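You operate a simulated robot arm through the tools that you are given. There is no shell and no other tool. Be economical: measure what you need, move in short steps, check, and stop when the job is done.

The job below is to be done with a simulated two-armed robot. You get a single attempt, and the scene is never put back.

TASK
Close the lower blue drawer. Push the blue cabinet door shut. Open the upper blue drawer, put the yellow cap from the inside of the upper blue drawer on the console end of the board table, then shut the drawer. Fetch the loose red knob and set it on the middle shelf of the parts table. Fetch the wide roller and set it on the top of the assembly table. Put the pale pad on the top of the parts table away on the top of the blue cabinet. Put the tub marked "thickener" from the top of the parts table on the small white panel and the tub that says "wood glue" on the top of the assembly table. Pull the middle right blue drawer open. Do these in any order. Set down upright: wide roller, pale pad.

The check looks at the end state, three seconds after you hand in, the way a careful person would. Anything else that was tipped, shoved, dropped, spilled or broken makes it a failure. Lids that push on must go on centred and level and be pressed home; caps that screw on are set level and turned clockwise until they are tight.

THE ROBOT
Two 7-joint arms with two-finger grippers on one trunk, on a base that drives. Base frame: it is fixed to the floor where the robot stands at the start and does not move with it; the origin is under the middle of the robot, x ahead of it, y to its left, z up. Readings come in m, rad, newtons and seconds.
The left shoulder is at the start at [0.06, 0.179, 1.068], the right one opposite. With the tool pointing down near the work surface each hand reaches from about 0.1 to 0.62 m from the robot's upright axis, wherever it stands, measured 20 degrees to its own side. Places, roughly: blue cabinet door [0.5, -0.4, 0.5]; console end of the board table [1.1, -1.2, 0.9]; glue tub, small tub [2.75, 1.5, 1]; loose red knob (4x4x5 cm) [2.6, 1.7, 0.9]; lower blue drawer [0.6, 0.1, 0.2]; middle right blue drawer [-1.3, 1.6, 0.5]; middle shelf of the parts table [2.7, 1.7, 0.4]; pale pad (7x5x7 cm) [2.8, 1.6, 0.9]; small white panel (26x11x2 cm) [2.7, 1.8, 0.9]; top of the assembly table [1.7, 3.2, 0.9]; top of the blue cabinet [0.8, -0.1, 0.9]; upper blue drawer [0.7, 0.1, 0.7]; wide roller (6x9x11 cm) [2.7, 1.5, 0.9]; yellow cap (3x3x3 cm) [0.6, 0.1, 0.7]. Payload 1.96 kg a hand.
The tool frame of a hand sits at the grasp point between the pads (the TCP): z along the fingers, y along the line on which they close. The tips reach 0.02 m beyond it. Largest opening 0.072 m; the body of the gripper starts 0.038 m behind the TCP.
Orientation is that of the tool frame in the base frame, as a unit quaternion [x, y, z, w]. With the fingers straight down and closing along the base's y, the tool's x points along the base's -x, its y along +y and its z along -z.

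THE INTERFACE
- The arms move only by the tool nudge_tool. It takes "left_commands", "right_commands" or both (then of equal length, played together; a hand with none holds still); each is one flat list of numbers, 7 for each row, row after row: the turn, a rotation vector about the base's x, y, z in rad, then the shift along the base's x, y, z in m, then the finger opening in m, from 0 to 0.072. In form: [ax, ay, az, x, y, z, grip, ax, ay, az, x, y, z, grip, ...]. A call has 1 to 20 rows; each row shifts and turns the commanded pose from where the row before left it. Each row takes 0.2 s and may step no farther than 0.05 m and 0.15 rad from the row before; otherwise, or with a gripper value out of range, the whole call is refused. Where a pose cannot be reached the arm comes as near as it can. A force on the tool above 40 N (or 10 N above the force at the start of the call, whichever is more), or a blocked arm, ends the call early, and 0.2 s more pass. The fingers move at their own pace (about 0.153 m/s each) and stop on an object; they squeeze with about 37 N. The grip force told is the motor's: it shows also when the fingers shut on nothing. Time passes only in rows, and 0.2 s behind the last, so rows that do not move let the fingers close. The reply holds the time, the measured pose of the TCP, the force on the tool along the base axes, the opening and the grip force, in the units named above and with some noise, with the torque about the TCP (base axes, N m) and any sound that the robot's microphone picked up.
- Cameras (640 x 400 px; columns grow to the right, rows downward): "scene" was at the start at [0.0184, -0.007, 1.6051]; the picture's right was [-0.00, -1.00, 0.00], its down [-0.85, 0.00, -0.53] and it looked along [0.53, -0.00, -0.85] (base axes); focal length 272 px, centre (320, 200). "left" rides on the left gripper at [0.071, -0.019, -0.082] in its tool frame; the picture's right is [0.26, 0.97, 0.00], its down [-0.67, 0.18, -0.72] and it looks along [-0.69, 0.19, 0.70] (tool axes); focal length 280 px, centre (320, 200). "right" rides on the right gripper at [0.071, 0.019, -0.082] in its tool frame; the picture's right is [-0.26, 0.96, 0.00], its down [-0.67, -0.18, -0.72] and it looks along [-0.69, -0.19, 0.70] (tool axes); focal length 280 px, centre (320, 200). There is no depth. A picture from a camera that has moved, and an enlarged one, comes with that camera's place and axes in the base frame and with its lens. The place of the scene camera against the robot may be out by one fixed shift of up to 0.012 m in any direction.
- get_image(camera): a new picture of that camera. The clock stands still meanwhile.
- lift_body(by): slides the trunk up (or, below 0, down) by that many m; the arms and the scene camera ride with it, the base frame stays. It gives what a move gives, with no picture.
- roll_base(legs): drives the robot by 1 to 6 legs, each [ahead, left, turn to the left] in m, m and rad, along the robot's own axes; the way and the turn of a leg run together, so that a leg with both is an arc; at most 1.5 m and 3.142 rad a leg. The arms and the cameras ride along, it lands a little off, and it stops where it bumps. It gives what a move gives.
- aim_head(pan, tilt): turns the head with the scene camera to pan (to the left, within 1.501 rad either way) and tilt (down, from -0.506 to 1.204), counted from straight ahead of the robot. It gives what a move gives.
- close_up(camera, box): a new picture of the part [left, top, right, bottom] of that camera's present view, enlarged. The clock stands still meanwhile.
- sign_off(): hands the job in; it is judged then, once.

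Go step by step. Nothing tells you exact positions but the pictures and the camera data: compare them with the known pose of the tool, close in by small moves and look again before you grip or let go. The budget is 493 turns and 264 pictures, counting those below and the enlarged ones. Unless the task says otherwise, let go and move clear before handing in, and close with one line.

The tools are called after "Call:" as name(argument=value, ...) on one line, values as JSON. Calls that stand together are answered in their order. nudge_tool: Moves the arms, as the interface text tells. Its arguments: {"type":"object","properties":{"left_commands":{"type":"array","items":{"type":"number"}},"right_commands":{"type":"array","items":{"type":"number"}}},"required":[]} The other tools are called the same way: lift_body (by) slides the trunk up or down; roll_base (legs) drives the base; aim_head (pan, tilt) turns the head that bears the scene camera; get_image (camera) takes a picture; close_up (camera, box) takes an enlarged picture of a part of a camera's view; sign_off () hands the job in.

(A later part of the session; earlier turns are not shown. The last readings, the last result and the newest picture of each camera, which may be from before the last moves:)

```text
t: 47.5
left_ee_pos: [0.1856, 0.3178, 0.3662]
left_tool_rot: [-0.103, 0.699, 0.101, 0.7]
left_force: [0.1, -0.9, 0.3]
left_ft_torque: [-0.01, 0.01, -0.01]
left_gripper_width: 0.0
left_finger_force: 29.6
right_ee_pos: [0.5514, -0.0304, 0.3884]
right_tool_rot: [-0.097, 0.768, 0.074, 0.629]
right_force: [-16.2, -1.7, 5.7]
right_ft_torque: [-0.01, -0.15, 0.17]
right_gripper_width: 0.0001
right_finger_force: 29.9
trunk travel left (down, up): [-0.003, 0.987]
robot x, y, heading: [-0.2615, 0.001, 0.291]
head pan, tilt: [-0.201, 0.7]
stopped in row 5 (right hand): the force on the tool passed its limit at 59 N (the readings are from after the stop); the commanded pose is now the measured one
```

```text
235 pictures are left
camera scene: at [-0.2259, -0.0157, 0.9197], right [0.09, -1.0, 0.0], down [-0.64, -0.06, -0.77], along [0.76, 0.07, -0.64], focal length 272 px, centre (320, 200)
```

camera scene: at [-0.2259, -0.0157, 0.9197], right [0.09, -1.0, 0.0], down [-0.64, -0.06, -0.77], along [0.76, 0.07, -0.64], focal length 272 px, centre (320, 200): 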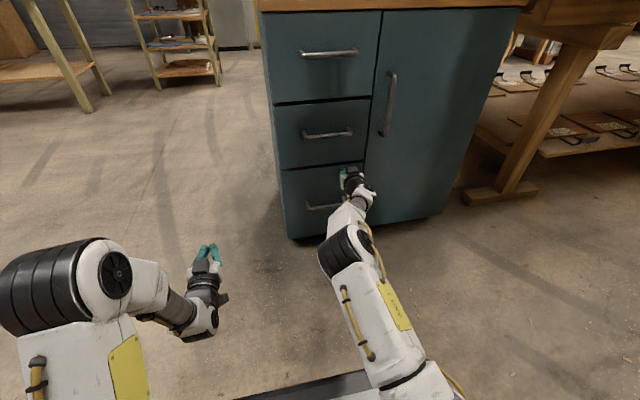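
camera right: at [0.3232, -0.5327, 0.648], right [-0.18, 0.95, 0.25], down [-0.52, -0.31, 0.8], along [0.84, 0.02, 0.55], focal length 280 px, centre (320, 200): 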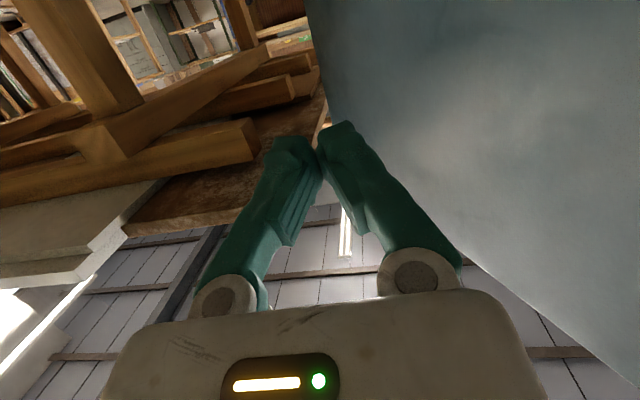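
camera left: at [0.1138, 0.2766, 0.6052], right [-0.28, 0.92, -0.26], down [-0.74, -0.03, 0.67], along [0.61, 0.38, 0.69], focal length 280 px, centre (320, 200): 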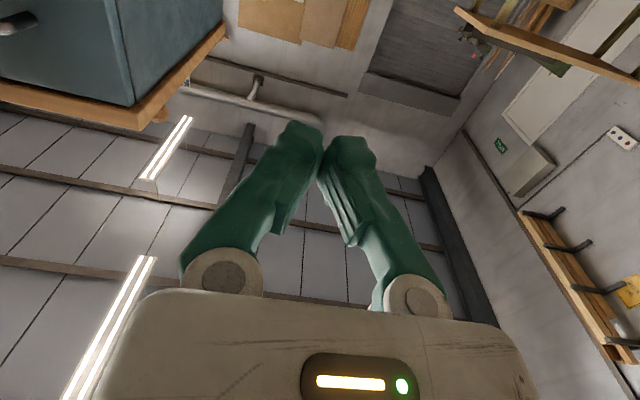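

The lower drawer is shut. Next I'll back off, raise the trunk to the upper handle's height and roll the right hand so the fingers close vertically.

Call:
nudge_tool(right_commands=[0, 0, 0, -0.0383, -0.0115, 0, 0.0, 0, 0, 0, -0.0383, -0.0115, 0, 0, 0, 0, 0, -0.0383, -0.0115, 0, 0, 0, 0, 0, -0.0383, -0.0115, 0, 0.03, 0, 0, 0, -0.0383, -0.0115, 0, 0.072])

Call:
lift_body(by=0.38)

Call:
nudge_tool(right_commands=[0.1436, 0.0433, 0, 0, 0, 0, 0.072, 0.1436, 0.0433, 0, 0, 0, 0, 0.072, 0.1436, 0.0433, 0, 0, 0, 0, 0.072, 0.1436, 0.0433, 0, 0, 0, 0, 0.072, 0.1436, 0.0433, 0, 0, 0, 0, 0.072, 0.1436, 0.0433, 0, 0, 0, 0, 0.072, 0.1436, 0.0433, 0, 0, 0, 0, 0.072, 0.1436, 0.0433, 0, 0, 0, 0, 0.072, 0.1436, 0.0433, 0, 0, 0, 0, 0.072, 0.1436, 0.0433, 0, 0, 0, 0, 0.072, 0.067, 0.02, 0, 0, 0, 0, 0.072])

Call:
get_image(camera="scene")

Call:
get_image(camera="right")

```text
t: 48.8
left_ee_pos: [0.1865, 0.3174, 0.3654]
left_tool_rot: [-0.105, 0.7, 0.101, 0.699]
left_force: [-1.0, -0.5, 0.9]
left_ft_torque: [0.0, 0.0, 0.01]
left_gripper_width: 0.0
left_finger_force: 29.4
right_ee_pos: [0.3729, -0.0644, 0.4175]
right_tool_rot: [-0.097, 0.77, 0.075, 0.627]
right_force: [0.2, -0.1, -0.1]
right_ft_torque: [0.02, -0.01, 0.01]
right_gripper_width: 0.0718
right_finger_force: 0.1
right hand out of reach, approached as far as the arm can: row 2, 3, 4
trunk travel left (down, up): [-0.003, 0.987]
robot x, y, heading: [-0.2597, -0.0033, 0.295]
head pan, tilt: [-0.201, 0.7]
```

```text
t: 52.4
left_ee_pos: [0.1872, 0.3181, 0.7459]
left_tool_rot: [-0.103, 0.7, 0.101, 0.699]
left_force: [1.0, 0.1, -0.1]
left_ft_torque: [0.02, -0.01, -0.02]
left_gripper_width: 0.0
left_finger_force: 30.2
right_ee_pos: [0.372, -0.065, 0.7979]
right_tool_rot: [-0.098, 0.769, 0.075, 0.627]
right_force: [-0.3, 0.2, 0.0]
right_ft_torque: [-0.01, 0.02, -0.01]
right_gripper_width: 0.0721
right_finger_force: 0.1
trunk travel left (down, up): [-0.383, 0.607]
robot x, y, heading: [-0.2613, -0.0007, 0.294]
head pan, tilt: [-0.201, 0.7]
```

```text
t: 54.8
left_ee_pos: [0.1861, 0.3174, 0.7463]
left_tool_rot: [-0.103, 0.7, 0.101, 0.699]
left_force: [0.5, -0.4, -0.4]
left_ft_torque: [0.01, 0.0, 0.0]
left_gripper_width: 0.0
left_finger_force: 29.4
right_ee_pos: [0.3731, -0.0645, 0.7971]
right_tool_rot: [0.371, 0.621, 0.594, 0.352]
right_force: [-0.2, -0.6, -0.1]
right_ft_torque: [0.0, -0.04, -0.02]
right_gripper_width: 0.072
right_finger_force: 0.0
trunk travel left (down, up): [-0.383, 0.607]
robot x, y, heading: [-0.2595, -0.0035, 0.294]
head pan, tilt: [-0.201, 0.7]
```

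```text
234 pictures are left
camera scene: at [-0.2242, -0.0157, 1.2996], right [0.09, -1.0, 0.0], down [-0.64, -0.06, -0.76], along [0.76, 0.07, -0.64], focal length 272 px, centre (320, 200)
```

scene: 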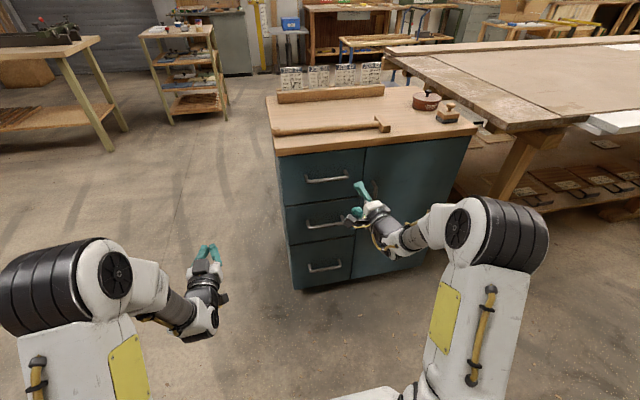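

```text
233 pictures are left
camera right: at [0.2681, -0.041, 0.8195], right [0.17, -0.21, 0.96], down [-0.32, -0.94, -0.15], along [0.93, -0.28, -0.22], focal length 280 px, centre (320, 200)
```

right: 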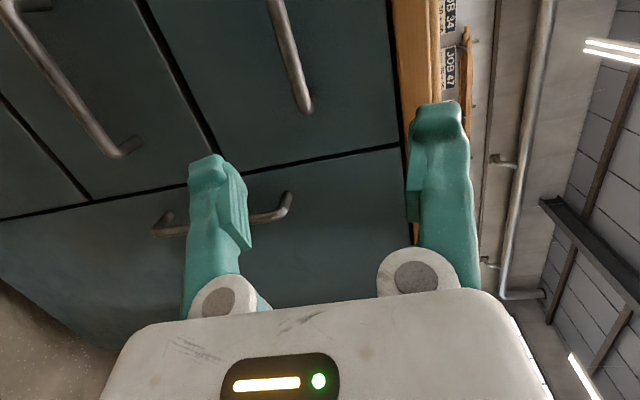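

The hand closes vertically now but points about 0.2 rad too far left. I'll correct the yaw and move to a point in front of the upper handle.

Call:
nudge_tool(right_commands=[0, 0, -0.1, 0.02, 0.018, -0.01, 0.072, 0, 0, -0.1, 0.02, 0.018, -0.01, 0.072, 0, 0, 0, 0.02, 0.018, -0.01, 0.072, 0, 0, 0, 0.02, 0.017, -0.009, 0.072, 0, 0, 0, 0, 0, 0, 0.072])

Call:
get_image(camera="right")

Call:
close_up(camera="scene", box=[240, 100, 480, 250])

```text
t: 56.0
left_ee_pos: [0.1856, 0.3179, 0.7463]
left_tool_rot: [-0.104, 0.7, 0.102, 0.699]
left_force: [-0.1, 0.9, -0.5]
left_ft_torque: [0.02, 0.01, -0.01]
left_gripper_width: 0.0
left_finger_force: 29.2
right_ee_pos: [0.4086, -0.0426, 0.7908]
right_tool_rot: [0.419, 0.591, 0.563, 0.397]
right_force: [0.0, -0.1, 0.8]
right_ft_torque: [0.01, 0.04, 0.0]
right_gripper_width: 0.0722
right_finger_force: 0.3
right hand out of reach, approached as far as the arm can: row 2, 3, 4
trunk travel left (down, up): [-0.383, 0.607]
robot x, y, heading: [-0.2592, 0.0032, 0.294]
head pan, tilt: [-0.201, 0.7]
```

```text
232 pictures are left
camera right: at [0.3081, -0.0027, 0.8134], right [0.13, -0.23, 0.96], down [-0.46, -0.88, -0.15], along [0.88, -0.42, -0.22], focal length 280 px, centre (320, 200)
```

right: 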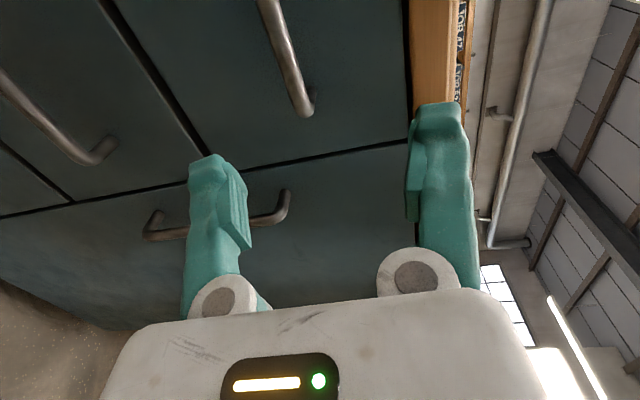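

```text
2.67 times, centred on (360, 175) of scene
camera zoom: at [-0.2242, -0.0156, 1.2996], right [0.09, -1.0, 0.0], down [-0.64, -0.06, -0.76], along [0.76, 0.07, -0.64], focal length 726 px, centre (213, 267)
```

zoom: 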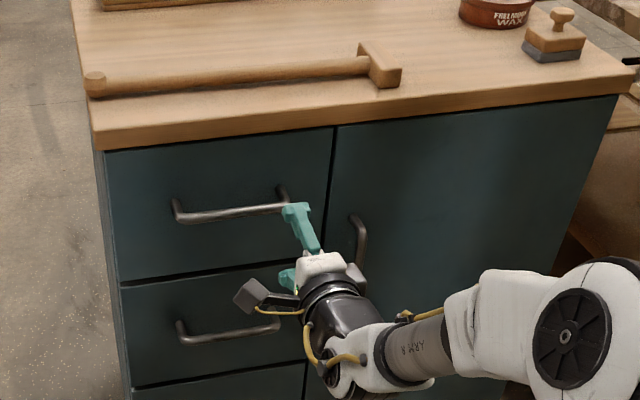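

The right arm hits joint limits this far left. I'll move the base left 0.15 m so the handle lies more to the right of the robot.

Call:
roll_base(legs=[[0, 0.15, 0]])

Call:
nudge_tool(right_commands=[0, 0, 0, 0.01, -0.02, -0.01, 0.072, 0, 0, 0, 0.02, -0.02, -0.01, 0.072, 0, 0, 0, 0.02, -0.02, -0.01, 0.072, 0, 0, 0, 0.02, -0.02, 0, 0.072, 0, 0, 0, 0, 0, 0, 0.072])

Call:
get_image(camera="right")

Call:
get_image(camera="scene")

```text
t: 57.4
left_ee_pos: [0.1416, 0.4668, 0.746]
left_tool_rot: [-0.104, 0.7, 0.102, 0.699]
left_force: [0.6, 0.3, 0.4]
left_ft_torque: [-0.01, 0.0, -0.02]
left_gripper_width: 0.0
left_finger_force: 29.3
right_ee_pos: [0.362, 0.1067, 0.7903]
right_tool_rot: [0.419, 0.591, 0.563, 0.397]
right_force: [0.6, -0.4, 0.0]
right_ft_torque: [-0.03, 0.05, -0.02]
right_gripper_width: 0.0719
right_finger_force: 0.1
trunk travel left (down, up): [-0.383, 0.607]
robot x, y, heading: [-0.304, 0.1485, 0.298]
head pan, tilt: [-0.201, 0.7]
```

```text
t: 58.6
left_ee_pos: [0.1416, 0.4657, 0.7466]
left_tool_rot: [-0.105, 0.7, 0.103, 0.699]
left_force: [0.3, -0.8, 0.6]
left_ft_torque: [0.0, 0.01, -0.02]
left_gripper_width: 0.0
left_finger_force: 30.1
right_ee_pos: [0.4336, 0.025, 0.7604]
right_tool_rot: [0.418, 0.591, 0.563, 0.397]
right_force: [0.0, 0.4, -0.1]
right_ft_torque: [-0.05, -0.01, 0.0]
right_gripper_width: 0.072
right_finger_force: 0.0
trunk travel left (down, up): [-0.383, 0.607]
robot x, y, heading: [-0.3059, 0.1471, 0.289]
head pan, tilt: [-0.201, 0.7]
```

```text
230 pictures are left
camera right: at [0.3327, 0.0642, 0.7834], right [0.13, -0.23, 0.96], down [-0.46, -0.88, -0.15], along [0.88, -0.42, -0.22], focal length 280 px, centre (320, 200)
```

right: 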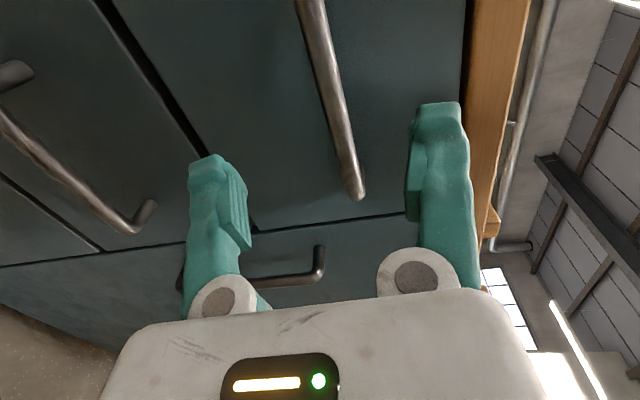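

```text
229 pictures are left
camera scene: at [-0.2688, 0.1315, 1.2996], right [0.09, -1.0, 0.0], down [-0.64, -0.06, -0.76], along [0.76, 0.07, -0.64], focal length 272 px, centre (320, 200)
```

scene: 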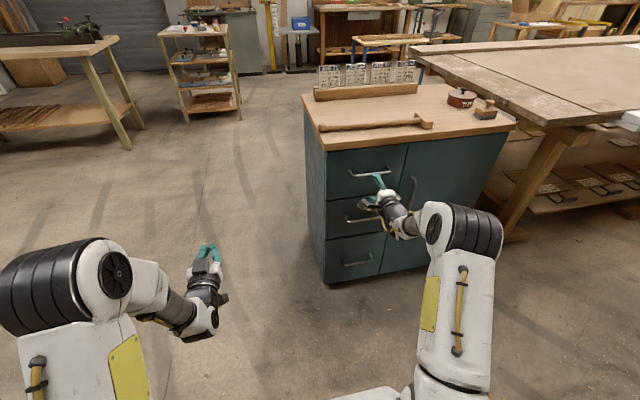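

The bar lies between the fingers at z≈0.764. Going forward 0.1 m to it and closing.

Call:
nudge_tool(right_commands=[0, 0, 0, 0.024, 0.003, 0.001, 0.072, 0, 0, 0, 0.024, 0.003, 0.001, 0.072, 0, 0, 0, 0.024, 0.003, 0.001, 0.072, 0, 0, 0, 0.02, 0.003, 0.001, 0.072, 0, 0, 0, 0, 0, 0, 0.072])

Call:
get_image(camera="right")

```text
t: 59.8
left_ee_pos: [0.1421, 0.4654, 0.7465]
left_tool_rot: [-0.105, 0.7, 0.101, 0.699]
left_force: [0.3, -0.1, 0.9]
left_ft_torque: [-0.01, 0.0, 0.01]
left_gripper_width: 0.0
left_finger_force: 29.1
right_ee_pos: [0.5258, 0.0374, 0.7642]
right_tool_rot: [0.418, 0.592, 0.564, 0.397]
right_force: [0.0, 0.8, 1.1]
right_ft_torque: [-0.01, -0.01, -0.02]
right_gripper_width: 0.072
right_finger_force: 0.0
trunk travel left (down, up): [-0.383, 0.607]
robot x, y, heading: [-0.305, 0.1484, 0.293]
head pan, tilt: [-0.201, 0.7]
```

```text
228 pictures are left
camera right: at [0.4265, 0.0762, 0.7876], right [0.13, -0.23, 0.96], down [-0.46, -0.88, -0.15], along [0.88, -0.42, -0.22], focal length 280 px, centre (320, 200)
```

right: 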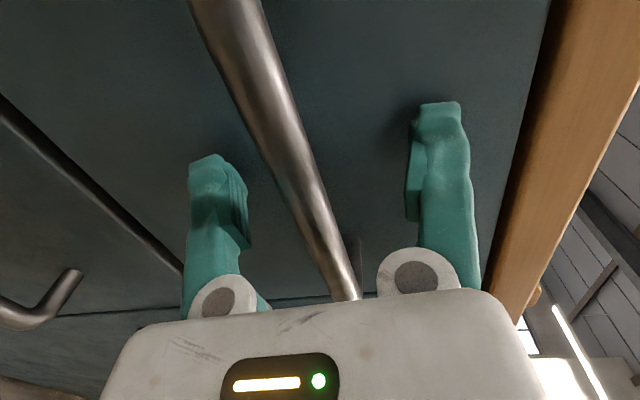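

The bar passes between the fingers. Closing and checking the grip.

Call:
nudge_tool(right_commands=[0, 0, 0, 0, 0, 0, 0.0, 0, 0, 0, 0, 0, 0, 0.0, 0, 0, 0, 0, 0, 0, 0])

```text
t: 60.6
left_ee_pos: [0.1404, 0.4657, 0.7471]
left_tool_rot: [-0.104, 0.7, 0.102, 0.699]
left_force: [-0.3, -0.4, -1.0]
left_ft_torque: [0.02, 0.01, -0.01]
left_gripper_width: 0.0002
left_finger_force: 29.2
right_ee_pos: [0.5254, 0.0371, 0.7647]
right_tool_rot: [0.419, 0.592, 0.563, 0.397]
right_force: [0.8, 0.2, -1.7]
right_ft_torque: [-0.04, -0.01, -0.04]
right_gripper_width: 0.0001
right_finger_force: 29.2
trunk travel left (down, up): [-0.383, 0.607]
robot x, y, heading: [-0.3086, 0.1475, 0.292]
head pan, tilt: [-0.201, 0.7]
```

The fingers missed the bar. Looking.

Call:
get_image(camera="right")

Call:
close_up(camera="scene", box=[310, 120, 470, 240])

```text
227 pictures are left
camera right: at [0.4265, 0.0761, 0.7873], right [0.13, -0.23, 0.96], down [-0.46, -0.88, -0.15], along [0.88, -0.42, -0.22], focal length 280 px, centre (320, 200)
```

right: 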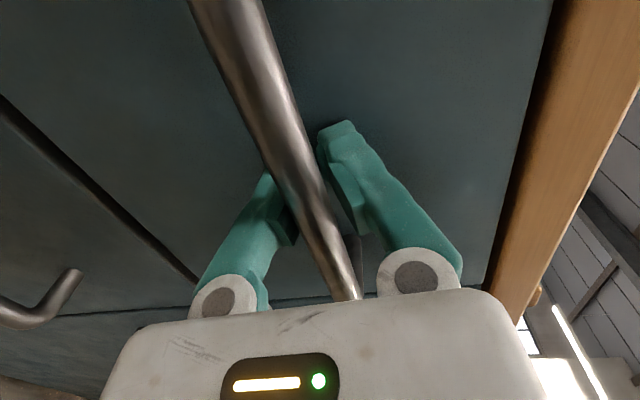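

```text
3.33 times, centred on (390, 180) of scene
camera zoom: at [-0.2684, 0.1315, 1.2995], right [0.09, -1.0, 0.0], down [-0.64, -0.06, -0.76], along [0.76, 0.07, -0.64], focal length 908 px, centre (87, 267)
```

zoom: 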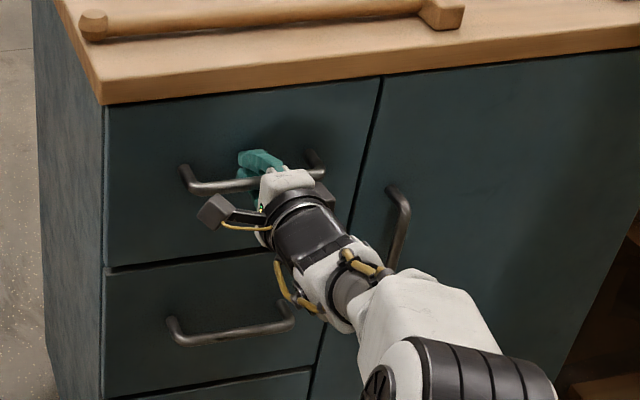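

The bar seems to sit behind the pads, near the palm. I'll open, back off 2.2 cm and regrip.

Call:
nudge_tool(right_commands=[0, 0, 0, 0, 0, 0, 0.072, 0, 0, 0, 0, 0, 0, 0.072, 0, 0, 0, -0.021, -0.0064, 0, 0.072, 0, 0, 0, 0, 0, 0, 0.0, 0, 0, 0, 0, 0, 0, 0.0, 0, 0, 0, 0, 0, 0, 0])

Call:
get_image(camera="right")

```text
t: 62.0
left_ee_pos: [0.141, 0.4658, 0.7462]
left_tool_rot: [-0.103, 0.7, 0.102, 0.699]
left_force: [0.7, 1.2, -0.3]
left_ft_torque: [-0.01, 0.02, 0.0]
left_gripper_width: 0.0
left_finger_force: 29.7
right_ee_pos: [0.5028, 0.029, 0.7636]
right_tool_rot: [0.419, 0.593, 0.563, 0.395]
right_force: [-1.4, 1.1, -7.9]
right_ft_torque: [-0.09, 0.06, -0.02]
right_gripper_width: 0.011
right_finger_force: 37.4
trunk travel left (down, up): [-0.383, 0.607]
robot x, y, heading: [-0.3094, 0.1442, 0.291]
head pan, tilt: [-0.201, 0.7]
```

```text
225 pictures are left
camera right: at [0.4043, 0.0695, 0.7868], right [0.14, -0.23, 0.96], down [-0.46, -0.88, -0.15], along [0.88, -0.42, -0.23], focal length 280 px, centre (320, 200)
```

right: 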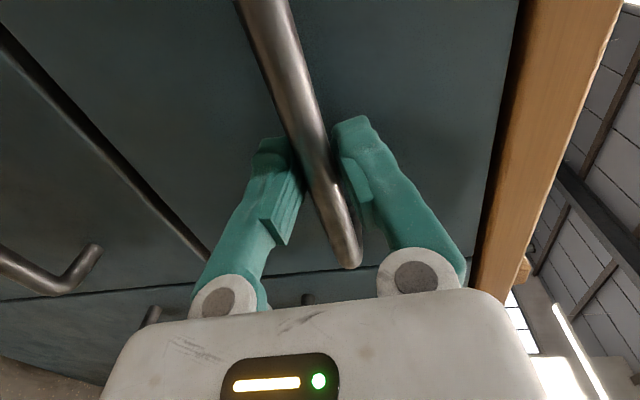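

Gripped (11 mm). Pulling the drawer out along its axis.

Call:
nudge_tool(right_commands=[0, 0, 0, -0.024, -0.0074, 0, 0, 0, 0, 0, -0.024, -0.0074, 0, 0, 0, 0, 0, -0.024, -0.0074, 0, 0, 0, 0, 0, -0.024, -0.0074, 0, 0, 0, 0, 0, -0.024, -0.0074, 0, 0, 0, 0, 0, -0.024, -0.0074, 0, 0, 0, 0, 0, -0.024, -0.0074, 0, 0, 0, 0, 0, -0.024, -0.0074, 0, 0])

Call:
aim_head(pan=-0.3, tilt=0.8)

Call:
get_image(camera="scene")

```text
t: 63.8
left_ee_pos: [0.1422, 0.464, 0.7473]
left_tool_rot: [-0.103, 0.7, 0.103, 0.7]
left_force: [0.2, -0.8, 0.2]
left_ft_torque: [0.01, -0.04, -0.03]
left_gripper_width: 0.0
left_finger_force: 29.5
right_ee_pos: [0.3112, -0.0322, 0.764]
right_tool_rot: [0.419, 0.591, 0.563, 0.398]
right_force: [5.8, -17.7, 0.8]
right_ft_torque: [-0.02, -0.05, -0.29]
right_gripper_width: 0.0064
right_finger_force: 34.6
trunk travel left (down, up): [-0.383, 0.607]
robot x, y, heading: [-0.3047, 0.1466, 0.291]
head pan, tilt: [-0.201, 0.7]
```

```text
t: 64.5
left_ee_pos: [0.1411, 0.4647, 0.7461]
left_tool_rot: [-0.103, 0.699, 0.103, 0.7]
left_force: [0.5, -0.2, -0.2]
left_ft_torque: [-0.02, 0.0, -0.01]
left_gripper_width: 0.0
left_finger_force: 29.5
right_ee_pos: [0.3118, -0.0316, 0.7636]
right_tool_rot: [0.419, 0.591, 0.564, 0.397]
right_force: [6.2, -21.1, 1.5]
right_ft_torque: [-0.09, -0.03, -0.32]
right_gripper_width: 0.0065
right_finger_force: 35.1
trunk travel left (down, up): [-0.383, 0.607]
robot x, y, heading: [-0.3086, 0.1454, 0.295]
head pan, tilt: [-0.3, 0.799]
```

```text
224 pictures are left
camera scene: at [-0.2721, 0.12, 1.2913], right [-0.01, -1.0, 0.0], down [-0.72, 0.01, -0.7], along [0.7, 0.0, -0.72], focal length 272 px, centre (320, 200)
```

scene: 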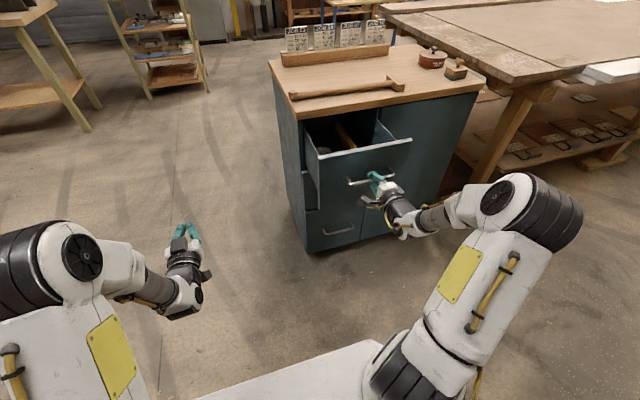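

The drawer is open about 0.2 m. I'll look inside.

Call:
close_up(camera="scene", box=[280, 90, 440, 210])

```text
3.33 times, centred on (360, 150) of scene
camera zoom: at [-0.2721, 0.12, 1.2913], right [-0.01, -1.0, 0.0], down [-0.72, 0.01, -0.7], along [0.7, 0.0, -0.72], focal length 908 px, centre (187, 367)
```

zoom: 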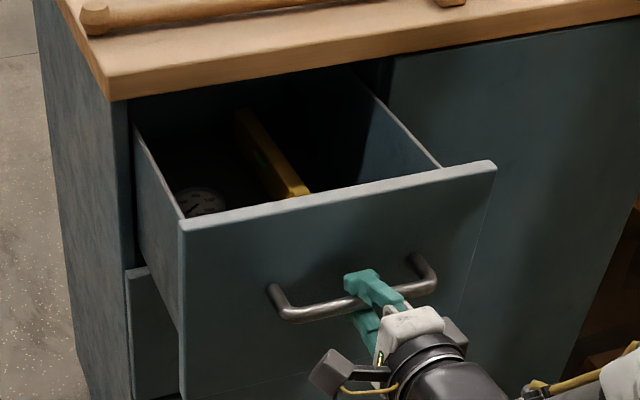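

I'll pull it out another 8 cm for better access, then release and look inside.

Call:
nudge_tool(right_commands=[0, 0, 0, -0.0186, -0.0085, 0, 0, 0, 0, 0, -0.0186, -0.0085, 0, 0, 0, 0, 0, -0.0186, -0.0085, 0, 0, 0, 0, 0, -0.0186, -0.0075, 0, 0])

Call:
nudge_tool(right_commands=[0, 0, 0, 0, 0, 0, 0.072, 0, 0, 0, 0, 0, 0, 0.072, 0, 0, 0, -0.03, -0.01, 0, 0.072, 0, 0, 0, -0.03, -0.01, 0, 0.072])

Call:
lift_body(by=0.35)

Call:
aim_head(pan=-0.3, tilt=1.0)

Call:
get_image(camera="scene")

```text
t: 65.5
left_ee_pos: [0.1416, 0.4674, 0.7456]
left_tool_rot: [-0.106, 0.7, 0.102, 0.699]
left_force: [0.7, 0.0, -0.7]
left_ft_torque: [0.01, -0.03, 0.02]
left_gripper_width: 0.0
left_finger_force: 30.0
right_ee_pos: [0.2368, -0.0549, 0.7641]
right_tool_rot: [0.417, 0.595, 0.564, 0.392]
right_force: [-7.8, 26.2, -24.4]
right_ft_torque: [0.13, 0.13, 0.13]
right_gripper_width: 0.0063
right_finger_force: 34.5
trunk travel left (down, up): [-0.383, 0.607]
robot x, y, heading: [-0.3027, 0.1516, 0.29]
head pan, tilt: [-0.3, 0.799]
```

```text
t: 66.5
left_ee_pos: [0.1411, 0.4659, 0.7462]
left_tool_rot: [-0.105, 0.7, 0.101, 0.7]
left_force: [0.4, -0.6, 0.5]
left_ft_torque: [-0.03, 0.03, 0.0]
left_gripper_width: 0.0
left_finger_force: 29.7
right_ee_pos: [0.1774, -0.0824, 0.7651]
right_tool_rot: [0.418, 0.592, 0.563, 0.397]
right_force: [-0.2, -0.3, -0.6]
right_ft_torque: [0.02, -0.01, -0.01]
right_gripper_width: 0.0721
right_finger_force: 0.1
trunk travel left (down, up): [-0.383, 0.607]
robot x, y, heading: [-0.3044, 0.1441, 0.295]
head pan, tilt: [-0.3, 0.799]
```

```text
t: 69.9
left_ee_pos: [0.1417, 0.4648, 1.0969]
left_tool_rot: [-0.105, 0.7, 0.101, 0.699]
left_force: [-0.3, -0.1, 1.3]
left_ft_torque: [-0.01, -0.01, 0.0]
left_gripper_width: 0.0
left_finger_force: 29.3
right_ee_pos: [0.1772, -0.0819, 1.1151]
right_tool_rot: [0.418, 0.592, 0.564, 0.396]
right_force: [0.7, 0.6, 0.1]
right_ft_torque: [-0.02, 0.01, -0.04]
right_gripper_width: 0.0717
right_finger_force: 0.0
trunk travel left (down, up): [-0.733, 0.257]
robot x, y, heading: [-0.3081, 0.1505, 0.295]
head pan, tilt: [-0.3, 0.799]
```

```text
t: 70.6
left_ee_pos: [0.142, 0.466, 1.0971]
left_tool_rot: [-0.104, 0.7, 0.101, 0.699]
left_force: [0.3, 0.3, 0.2]
left_ft_torque: [0.01, 0.04, -0.03]
left_gripper_width: 0.0
left_finger_force: 29.3
right_ee_pos: [0.1762, -0.0812, 1.1154]
right_tool_rot: [0.418, 0.592, 0.563, 0.397]
right_force: [-0.4, 0.0, 0.3]
right_ft_torque: [0.0, 0.01, -0.04]
right_gripper_width: 0.0719
right_finger_force: 0.0
trunk travel left (down, up): [-0.733, 0.257]
robot x, y, heading: [-0.3045, 0.1497, 0.298]
head pan, tilt: [-0.3, 1.0]
```

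```text
222 pictures are left
camera scene: at [-0.2837, 0.123, 1.6262], right [-0.01, -1.0, 0.0], down [-0.84, 0.0, -0.54], along [0.54, 0.0, -0.84], focal length 272 px, centre (320, 200)
```

scene: 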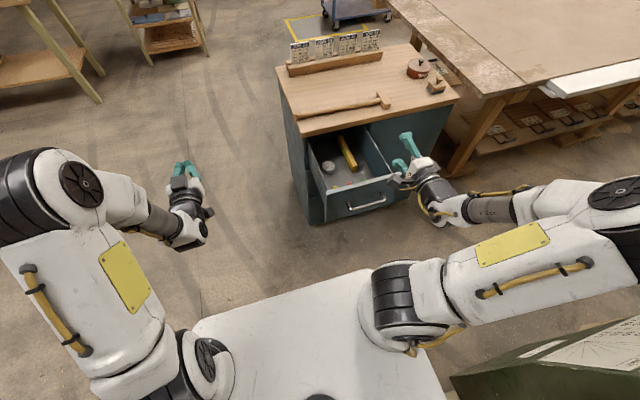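

Call:
close_up(camera="scene", box=[290, 110, 410, 230])

```text
3.33 times, centred on (350, 170) of scene
camera zoom: at [-0.2837, 0.123, 1.6262], right [-0.01, -1.0, 0.0], down [-0.84, 0.0, -0.54], along [0.54, 0.0, -0.84], focal length 908 px, centre (220, 300)
```

zoom: 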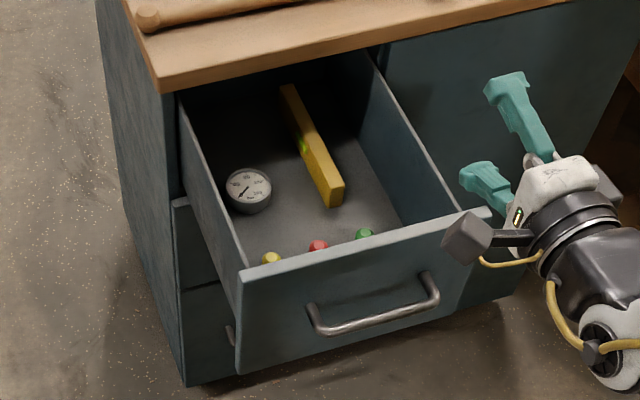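

The yellow cap lies at the front left of the drawer, beside red and green ones. I'll turn the right hand down with its camera to the right, away from the drawer walls, and move above the cap.

Call:
nudge_tool(right_commands=[-0.0441, 0.1434, 0, 0, 0, 0, 0.072, -0.0441, 0.1434, 0, 0, 0, 0, 0.072, -0.0441, 0.1434, 0, 0, 0, 0, 0.072, -0.0441, 0.1434, 0, 0, 0, 0, 0.072, -0.0441, 0.1434, 0, 0, 0, 0, 0.072, -0.0441, 0.1434, 0, 0, 0, 0, 0.072, -0.0441, 0.1434, 0, 0, 0, 0, 0.072, -0.0441, 0.1434, 0, 0, 0, 0, 0.072, -0.0441, 0.1434, 0, 0, 0, 0, 0.072, -0.0441, 0.1434, 0, 0, 0, 0, 0.072, -0.0206, 0.067, 0, 0, 0, 0, 0.072])

Call:
nudge_tool(right_commands=[0, 0, 0.15, 0, 0, 0, 0.072, 0, 0, 0.15, 0, 0, 0, 0.072, 0, 0, 0.15, 0, 0, 0, 0.072, 0, 0, 0.15, 0, 0, 0, 0.072, 0, 0, 0.15, 0, 0, 0, 0.072, 0, 0, 0.15, 0, 0, 0, 0.072, 0, 0, 0.15, 0, 0, 0, 0.072, 0, 0, 0.15, 0, 0, 0, 0.072, 0, 0, 0.15, 0, 0, 0, 0.072, 0, 0, 0.15, 0, 0, 0, 0.072, 0, 0, 0.15, 0, 0, 0, 0.072, 0, 0, 0.15, 0, 0, 0, 0.072, 0, 0, 0.15, 0, 0, 0, 0.072, 0, 0, 0.15, 0, 0, 0, 0.072, 0, 0, 0.15, 0, 0, 0, 0.072, 0, 0, 0.15, 0, 0, 0, 0.072, 0, 0, 0.15, 0, 0, 0, 0.072, 0, 0, 0.15, 0, 0, 0, 0.072, 0, 0, 0.15, 0, 0, 0, 0.072, 0, 0, 0.15, 0, 0, 0, 0.072])

Call:
get_image(camera="scene")

Call:
get_image(camera="right")

```text
t: 73.0
left_ee_pos: [0.1406, 0.4634, 1.0968]
left_tool_rot: [-0.103, 0.7, 0.101, 0.7]
left_force: [0.7, 0.0, -0.6]
left_ft_torque: [0.0, -0.04, 0.03]
left_gripper_width: 0.0
left_finger_force: 29.3
right_ee_pos: [0.1607, -0.0676, 1.1097]
right_tool_rot: [0.594, 0.804, 0.021, -0.009]
right_force: [-0.6, 0.0, -0.1]
right_ft_torque: [-0.02, 0.04, 0.01]
right_gripper_width: 0.0721
right_finger_force: 0.1
right hand out of reach, approached as far as the arm can: row 10, 11
trunk travel left (down, up): [-0.733, 0.257]
robot x, y, heading: [-0.3066, 0.1495, 0.293]
head pan, tilt: [-0.3, 1.0]
```

```text
t: 77.2
left_ee_pos: [0.1419, 0.4652, 1.0964]
left_tool_rot: [-0.105, 0.7, 0.101, 0.699]
left_force: [-0.2, -0.5, 1.2]
left_ft_torque: [0.01, 0.03, -0.02]
left_gripper_width: 0.0001
left_finger_force: 29.3
right_ee_pos: [0.1551, -0.0681, 1.0958]
right_tool_rot: [0.761, -0.649, 0.007, 0.022]
right_force: [-0.2, 0.1, -0.1]
right_ft_torque: [0.03, 0.01, -0.05]
right_gripper_width: 0.0719
right_finger_force: 0.0
right hand out of reach, approached as far as the arm can: row 2, 4, 6, 8
trunk travel left (down, up): [-0.733, 0.257]
robot x, y, heading: [-0.3019, 0.1471, 0.292]
head pan, tilt: [-0.3, 1.0]
```

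```text
220 pictures are left
camera scene: at [-0.2838, 0.1231, 1.6262], right [-0.01, -1.0, 0.0], down [-0.84, 0.0, -0.54], along [0.54, 0.0, -0.84], focal length 272 px, centre (320, 200)
```

scene: 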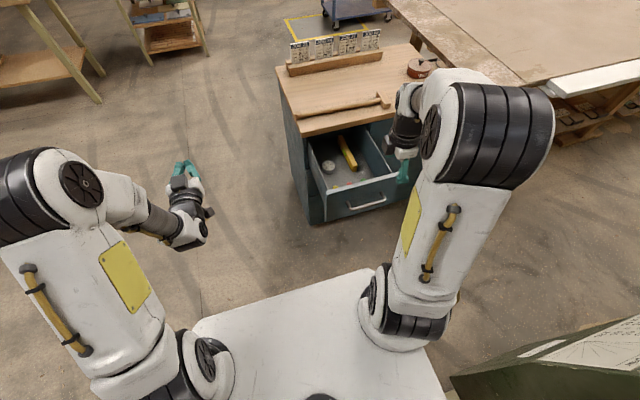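

```text
219 pictures are left
camera right: at [0.1492, -0.137, 1.1796], right [-0.99, 0.11, 0.01], down [0.09, 0.73, 0.68], along [0.06, 0.68, -0.73], focal length 280 px, centre (320, 200)
```

right: 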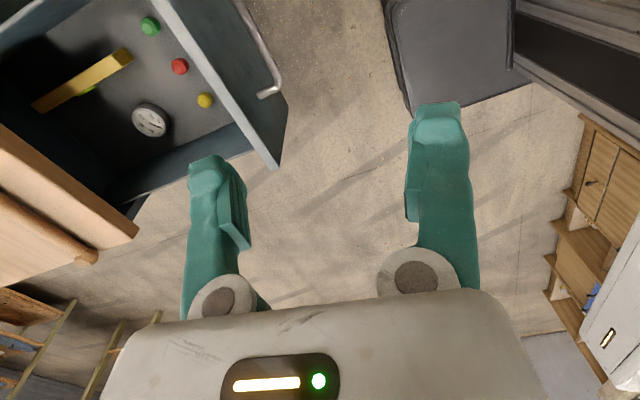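

The cap is near [0.358, 0.048, 0.715], well clear of the front panel. I'll drive forward 0.12 m and bring the hand above it.

Call:
roll_base(legs=[[0.12, 0, 0]])

Call:
nudge_tool(right_commands=[0, 0, 0.07, 0.022, 0.02, -0.02, 0.072, 0, 0, 0.07, 0.022, 0.02, -0.02, 0.072, 0, 0, 0, 0.022, 0.02, -0.02, 0.072, 0, 0, 0, 0.022, 0.021, -0.02, 0.072, 0, 0, 0, 0, 0, -0.04, 0.072, 0, 0, 0, 0, 0, 0, 0.072])

Call:
get_image(camera="right")

Call:
get_image(camera="scene")

```text
t: 78.5
left_ee_pos: [0.2588, 0.5056, 1.0969]
left_tool_rot: [-0.105, 0.699, 0.103, 0.699]
left_force: [-0.2, -0.7, -0.3]
left_ft_torque: [0.01, 0.02, 0.02]
left_gripper_width: 0.0003
left_finger_force: 29.7
right_ee_pos: [0.2745, -0.0295, 1.0946]
right_tool_rot: [0.761, -0.648, 0.008, 0.022]
right_force: [0.0, -0.3, 0.1]
right_ft_torque: [-0.03, -0.02, 0.01]
right_gripper_width: 0.0721
right_finger_force: 0.1
trunk travel left (down, up): [-0.733, 0.257]
robot x, y, heading: [-0.1858, 0.1808, 0.3]
head pan, tilt: [-0.3, 1.0]
```

```text
t: 79.9
left_ee_pos: [0.2592, 0.5037, 1.0981]
left_tool_rot: [-0.105, 0.699, 0.103, 0.699]
left_force: [-0.5, 0.1, 0.1]
left_ft_torque: [0.02, 0.0, -0.01]
left_gripper_width: 0.0
left_finger_force: 29.3
right_ee_pos: [0.3627, 0.0537, 0.9747]
right_tool_rot: [0.805, -0.593, 0.009, 0.022]
right_force: [-0.8, 0.9, 0.6]
right_ft_torque: [-0.01, 0.02, -0.01]
right_gripper_width: 0.0721
right_finger_force: 0.0
trunk travel left (down, up): [-0.733, 0.257]
robot x, y, heading: [-0.1855, 0.1823, 0.298]
head pan, tilt: [-0.3, 1.0]
```

```text
218 pictures are left
camera right: at [0.3677, -0.0158, 1.0588], right [-1.0, -0.03, 0.01], down [-0.02, 0.73, 0.68], along [-0.03, 0.68, -0.73], focal length 280 px, centre (320, 200)
```

right: 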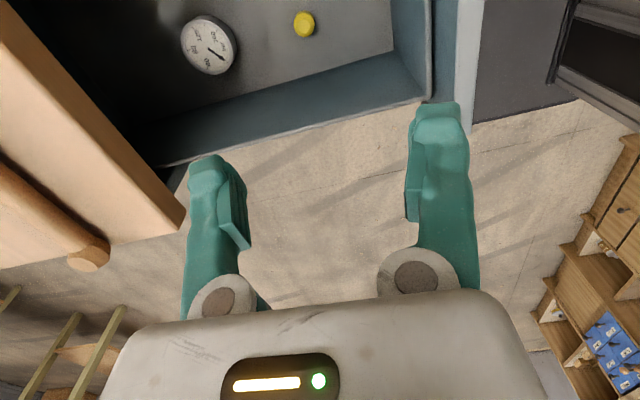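

```text
217 pictures are left
camera scene: at [-0.1651, 0.1599, 1.6262], right [0.0, -1.0, 0.0], down [-0.84, 0.0, -0.54], along [0.54, 0.0, -0.84], focal length 272 px, centre (320, 200)
```

scene: 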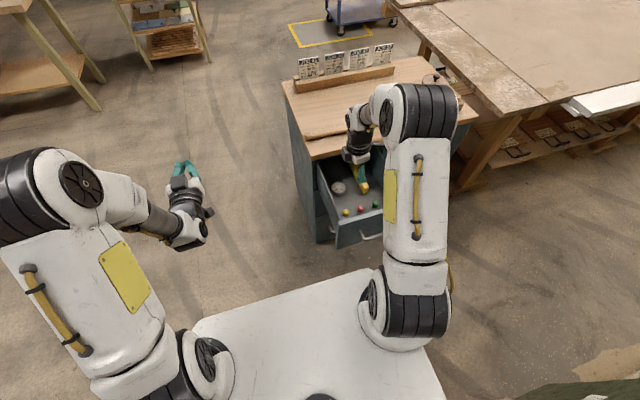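

Call:
nudge_tool(right_commands=[0, 0, 0, 0.014, 0, -0.04, 0.06, 0, 0, 0, 0, 0, -0.04, 0.06, 0, 0, 0, 0, 0, -0.04, 0.06, 0, 0, 0, 0, 0, 0, 0.06])

Call:
get_image(camera="right")

```text
t: 80.9
left_ee_pos: [0.2594, 0.5035, 1.0976]
left_tool_rot: [-0.105, 0.699, 0.103, 0.699]
left_force: [0.4, -0.4, 0.3]
left_ft_torque: [0.01, 0.03, -0.03]
left_gripper_width: 0.0003
left_finger_force: 29.2
right_ee_pos: [0.3791, 0.054, 0.8564]
right_tool_rot: [0.805, -0.593, 0.009, 0.022]
right_force: [0.6, 0.5, -0.2]
right_ft_torque: [-0.01, 0.02, 0.03]
right_gripper_width: 0.0603
right_finger_force: 0.1
trunk travel left (down, up): [-0.733, 0.257]
robot x, y, heading: [-0.1882, 0.1808, 0.298]
head pan, tilt: [-0.3, 1.0]
```

```text
216 pictures are left
camera right: at [0.3824, -0.0165, 0.94], right [-1.0, -0.03, 0.01], down [-0.02, 0.73, 0.68], along [-0.03, 0.68, -0.73], focal length 280 px, centre (320, 200)
```

right: 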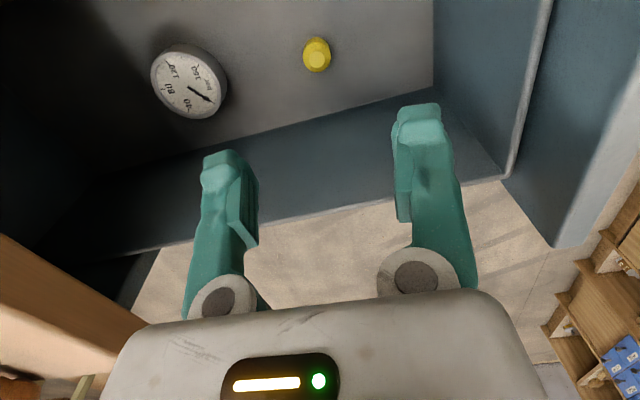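

The cap's centre triangulates to about [0.381, 0.064, 0.65]. Descending most of the way and checking again.

Call:
nudge_tool(right_commands=[0, 0, 0, 0.001, 0.005, -0.04, 0.056, 0, 0, 0, 0.001, 0.005, -0.04, 0.056, 0, 0, 0, 0, 0, -0.04, 0.056, 0, 0, 0, 0, 0, -0.03, 0.056, 0, 0, 0, 0, 0, 0, 0.056])

Call:
get_image(camera="right")

Call:
get_image(camera="scene")

```text
t: 82.1
left_ee_pos: [0.2598, 0.5044, 1.0962]
left_tool_rot: [-0.104, 0.7, 0.102, 0.699]
left_force: [0.0, 1.0, -0.7]
left_ft_torque: [-0.03, -0.01, 0.03]
left_gripper_width: 0.0003
left_finger_force: 29.6
right_ee_pos: [0.3779, 0.067, 0.7051]
right_tool_rot: [0.805, -0.593, 0.009, 0.022]
right_force: [0.4, -0.7, -0.2]
right_ft_torque: [-0.01, 0.0, 0.02]
right_gripper_width: 0.056
right_finger_force: 0.0
trunk travel left (down, up): [-0.733, 0.257]
robot x, y, heading: [-0.1859, 0.1809, 0.3]
head pan, tilt: [-0.3, 1.0]
```

```text
215 pictures are left
camera right: at [0.3816, -0.0038, 0.7893], right [-1.0, -0.03, 0.01], down [-0.02, 0.73, 0.68], along [-0.03, 0.68, -0.73], focal length 280 px, centre (320, 200)
```

right: 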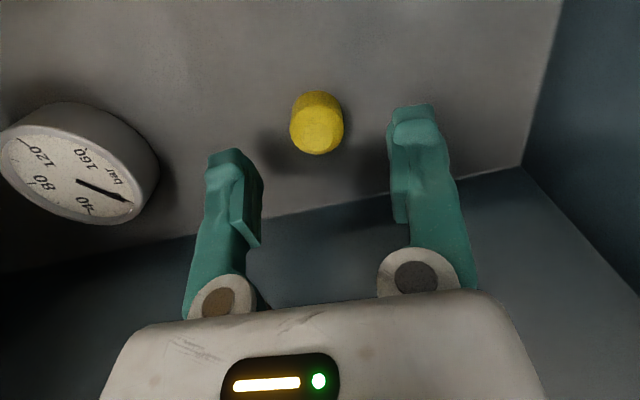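

```text
214 pictures are left
camera scene: at [-0.1646, 0.1598, 1.6262], right [0.0, -1.0, 0.0], down [-0.84, 0.0, -0.54], along [0.54, 0.0, -0.84], focal length 272 px, centre (320, 200)
```

scene: 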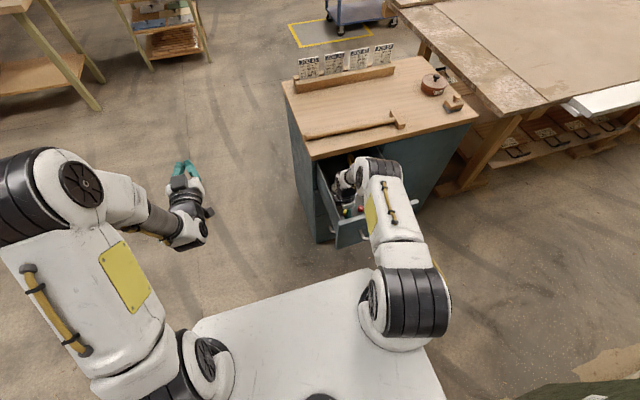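

Aligned. Going down 4.3 cm and gripping.

Call:
nudge_tool(right_commands=[0, 0, 0, 0, 0, -0.022, 0.056, 0, 0, 0, 0, 0, -0.021, 0.056, 0, 0, 0, 0, 0, 0, 0.056, 0, 0, 0, 0, 0, 0, 0.0, 0, 0, 0, 0, 0, 0, 0.0])

Call:
get_image(camera="right")

```text
t: 82.7
left_ee_pos: [0.2575, 0.5049, 1.0977]
left_tool_rot: [-0.106, 0.699, 0.102, 0.7]
left_force: [0.6, -0.6, 0.6]
left_ft_torque: [-0.03, -0.04, 0.03]
left_gripper_width: 0.0
left_finger_force: 30.0
right_ee_pos: [0.3876, 0.0677, 0.6805]
right_tool_rot: [0.804, -0.595, 0.018, 0.012]
right_force: [-2.3, 4.5, 32.4]
right_ft_torque: [0.26, 0.06, -0.01]
right_gripper_width: 0.023
right_finger_force: 23.6
trunk travel left (down, up): [-0.733, 0.257]
robot x, y, heading: [-0.1861, 0.1846, 0.294]
head pan, tilt: [-0.3, 1.0]
stopped in row 2 (right hand): the force on the tool passed its limit at 71 N (the readings are from after the stop); the commanded pose is now the measured one
```

```text
213 pictures are left
camera right: at [0.3885, -0.0028, 0.7642], right [-1.0, -0.03, -0.01], down [-0.03, 0.73, 0.69], along [-0.01, 0.69, -0.73], focal length 280 px, centre (320, 200)
```

right: 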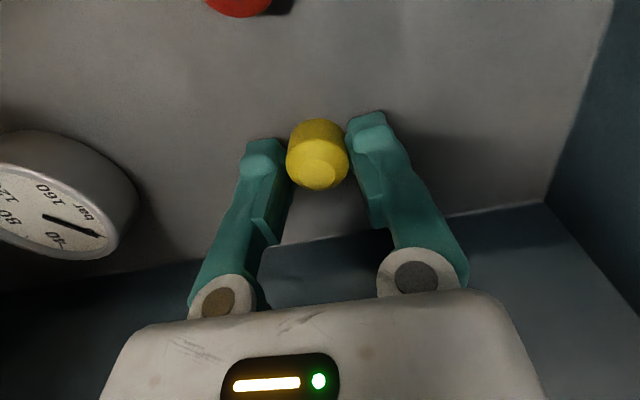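

The fingertips touched the drawer floor a bit earlier than expected. I'll ease up a few millimetres and close.

Call:
nudge_tool(right_commands=[0, 0, 0, -0.002, 0, 0.006, 0.05, 0, 0, 0, 0, 0, 0, 0.05])

Call:
get_image(camera="right")

```text
t: 83.3
left_ee_pos: [0.2598, 0.5033, 1.0963]
left_tool_rot: [-0.106, 0.7, 0.103, 0.699]
left_force: [0.6, 0.5, 0.7]
left_ft_torque: [0.0, 0.03, 0.03]
left_gripper_width: 0.0001
left_finger_force: 29.3
right_ee_pos: [0.3835, 0.0656, 0.6817]
right_tool_rot: [0.804, -0.595, 0.014, 0.015]
right_force: [-0.1, -0.4, 0.0]
right_ft_torque: [-0.01, -0.04, -0.04]
right_gripper_width: 0.0499
right_finger_force: 0.0
trunk travel left (down, up): [-0.733, 0.257]
robot x, y, heading: [-0.1866, 0.1851, 0.297]
head pan, tilt: [-0.3, 1.0]
```

```text
212 pictures are left
camera right: at [0.3859, -0.0046, 0.7663], right [-1.0, -0.03, 0.0], down [-0.03, 0.73, 0.69], along [-0.02, 0.68, -0.73], focal length 280 px, centre (320, 200)
```

right: 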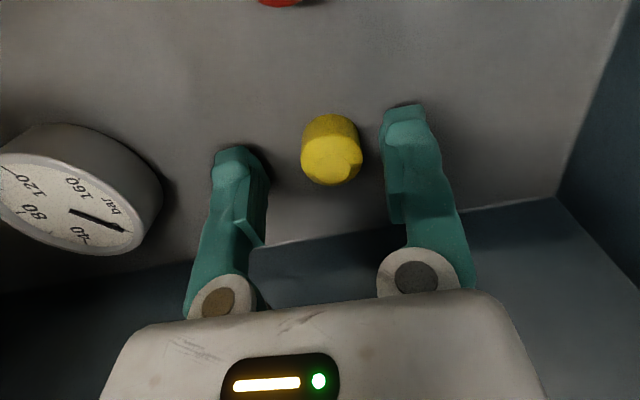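

Call:
nudge_tool(right_commands=[0, 0, 0, -0.003, 0.003, -0.001, 0.05, 0, 0, 0, 0, 0, 0, 0.0, 0, 0, 0, 0, 0, 0, 0.0, 0, 0, 0, 0, 0, 0, 0.0])

Call:
get_image(camera="right")

```text
t: 84.3
left_ee_pos: [0.2589, 0.5035, 1.0963]
left_tool_rot: [-0.105, 0.7, 0.102, 0.699]
left_force: [0.0, -0.1, -0.8]
left_ft_torque: [-0.02, -0.01, 0.04]
left_gripper_width: 0.0002
left_finger_force: 30.5
right_ee_pos: [0.3799, 0.0684, 0.6821]
right_tool_rot: [0.804, -0.595, 0.014, 0.015]
right_force: [0.5, 0.3, -0.7]
right_ft_torque: [0.03, 0.0, -0.01]
right_gripper_width: 0.0195
right_finger_force: 37.2
trunk travel left (down, up): [-0.733, 0.257]
robot x, y, heading: [-0.1886, 0.1839, 0.297]
head pan, tilt: [-0.3, 1.0]
```

```text
211 pictures are left
camera right: at [0.3834, -0.0016, 0.7659], right [-1.0, -0.03, 0.0], down [-0.03, 0.73, 0.69], along [-0.02, 0.69, -0.73], focal length 280 px, centre (320, 200)
```

right: 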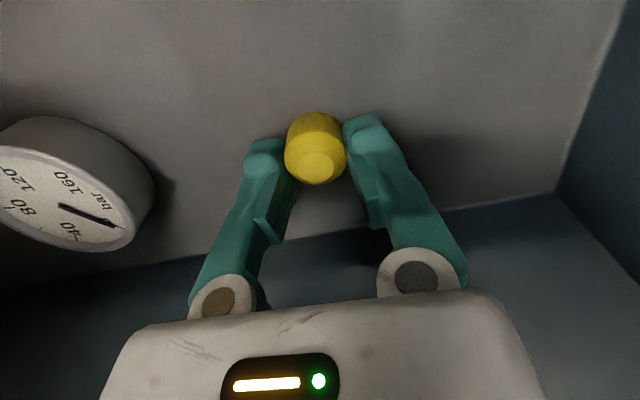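

Something about 2 cm wide is held. Lifting gently and checking.

Call:
nudge_tool(right_commands=[0, 0, 0, 0, 0, 0.015, 0, 0, 0, 0, 0, 0, 0.02, 0, 0, 0, 0, 0, 0, 0.03, 0, 0, 0, 0, 0, 0, 0, 0])

Call:
get_image(camera="right")

```text
t: 85.3
left_ee_pos: [0.26, 0.5037, 1.0966]
left_tool_rot: [-0.106, 0.7, 0.104, 0.699]
left_force: [-0.3, 0.2, 0.0]
left_ft_torque: [0.04, 0.04, 0.02]
left_gripper_width: 0.0001
left_finger_force: 29.6
right_ee_pos: [0.3805, 0.0697, 0.7449]
right_tool_rot: [0.803, -0.595, 0.014, 0.016]
right_force: [0.5, 0.6, -0.3]
right_ft_torque: [0.0, -0.01, 0.0]
right_gripper_width: 0.0193
right_finger_force: 36.7
trunk travel left (down, up): [-0.733, 0.257]
robot x, y, heading: [-0.1899, 0.1831, 0.296]
head pan, tilt: [-0.3, 1.0]
```

```text
210 pictures are left
camera right: at [0.3831, -0.0007, 0.8302], right [-1.0, -0.03, 0.0], down [-0.03, 0.73, 0.69], along [-0.02, 0.69, -0.73], focal length 280 px, centre (320, 200)
```

right: 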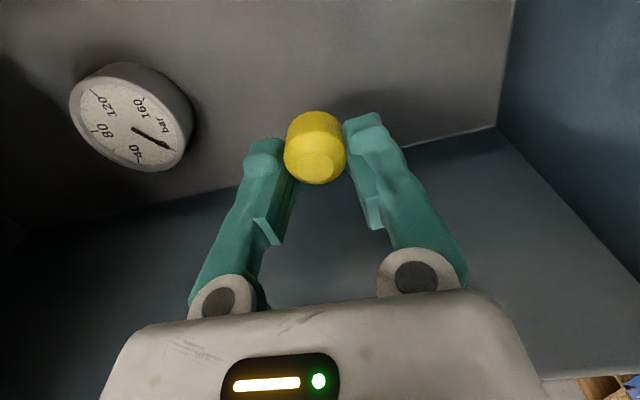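

The cap is held. I'll lift it straight out of the drawer; the drawer gets closed once the hand is free again.

Call:
nudge_tool(right_commands=[0, 0, 0, 0, 0, 0.045, 0, 0, 0, 0, 0, 0, 0.045, 0, 0, 0, 0, 0, 0, 0.045, 0, 0, 0, 0, 0, 0, 0.045, 0, 0, 0, 0, 0, 0, 0.045, 0, 0, 0, 0, 0, 0, 0.045, 0, 0, 0, 0, 0, 0, 0.045, 0])

Call:
get_image(camera="scene")

Call:
get_image(camera="right")

```text
t: 86.9
left_ee_pos: [0.259, 0.5059, 1.0961]
left_tool_rot: [-0.106, 0.699, 0.103, 0.699]
left_force: [-1.1, -0.6, 0.5]
left_ft_torque: [0.0, -0.01, -0.01]
left_gripper_width: 0.0
left_finger_force: 29.8
right_ee_pos: [0.3805, 0.0709, 1.0517]
right_tool_rot: [0.804, -0.594, 0.016, 0.015]
right_force: [0.3, -0.3, 0.2]
right_ft_torque: [0.0, -0.01, -0.02]
right_gripper_width: 0.0192
right_finger_force: 36.4
right hand out of reach, approached as far as the arm can: row 7
trunk travel left (down, up): [-0.733, 0.257]
robot x, y, heading: [-0.1877, 0.1809, 0.299]
head pan, tilt: [-0.3, 1.0]
```

```text
209 pictures are left
camera scene: at [-0.165, 0.1617, 1.6262], right [0.0, -1.0, 0.0], down [-0.84, 0.0, -0.54], along [0.54, 0.0, -0.84], focal length 272 px, centre (320, 200)
```

scene: 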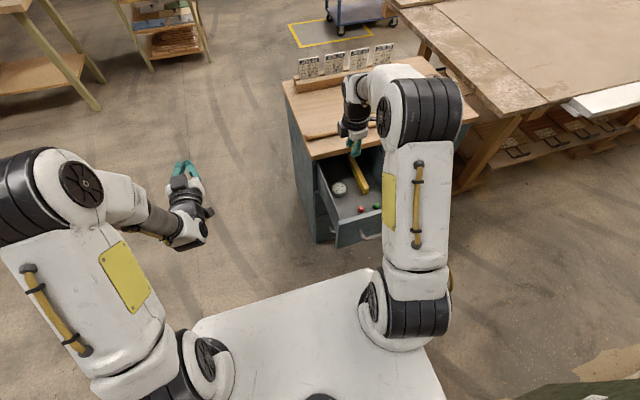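

```text
208 pictures are left
camera right: at [0.3827, 0.0006, 1.1367], right [-1.0, -0.03, -0.01], down [-0.03, 0.73, 0.68], along [-0.02, 0.68, -0.73], focal length 280 px, centre (320, 200)
```

right: 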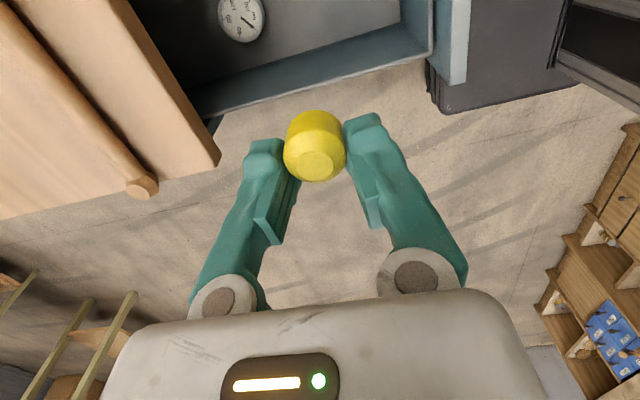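

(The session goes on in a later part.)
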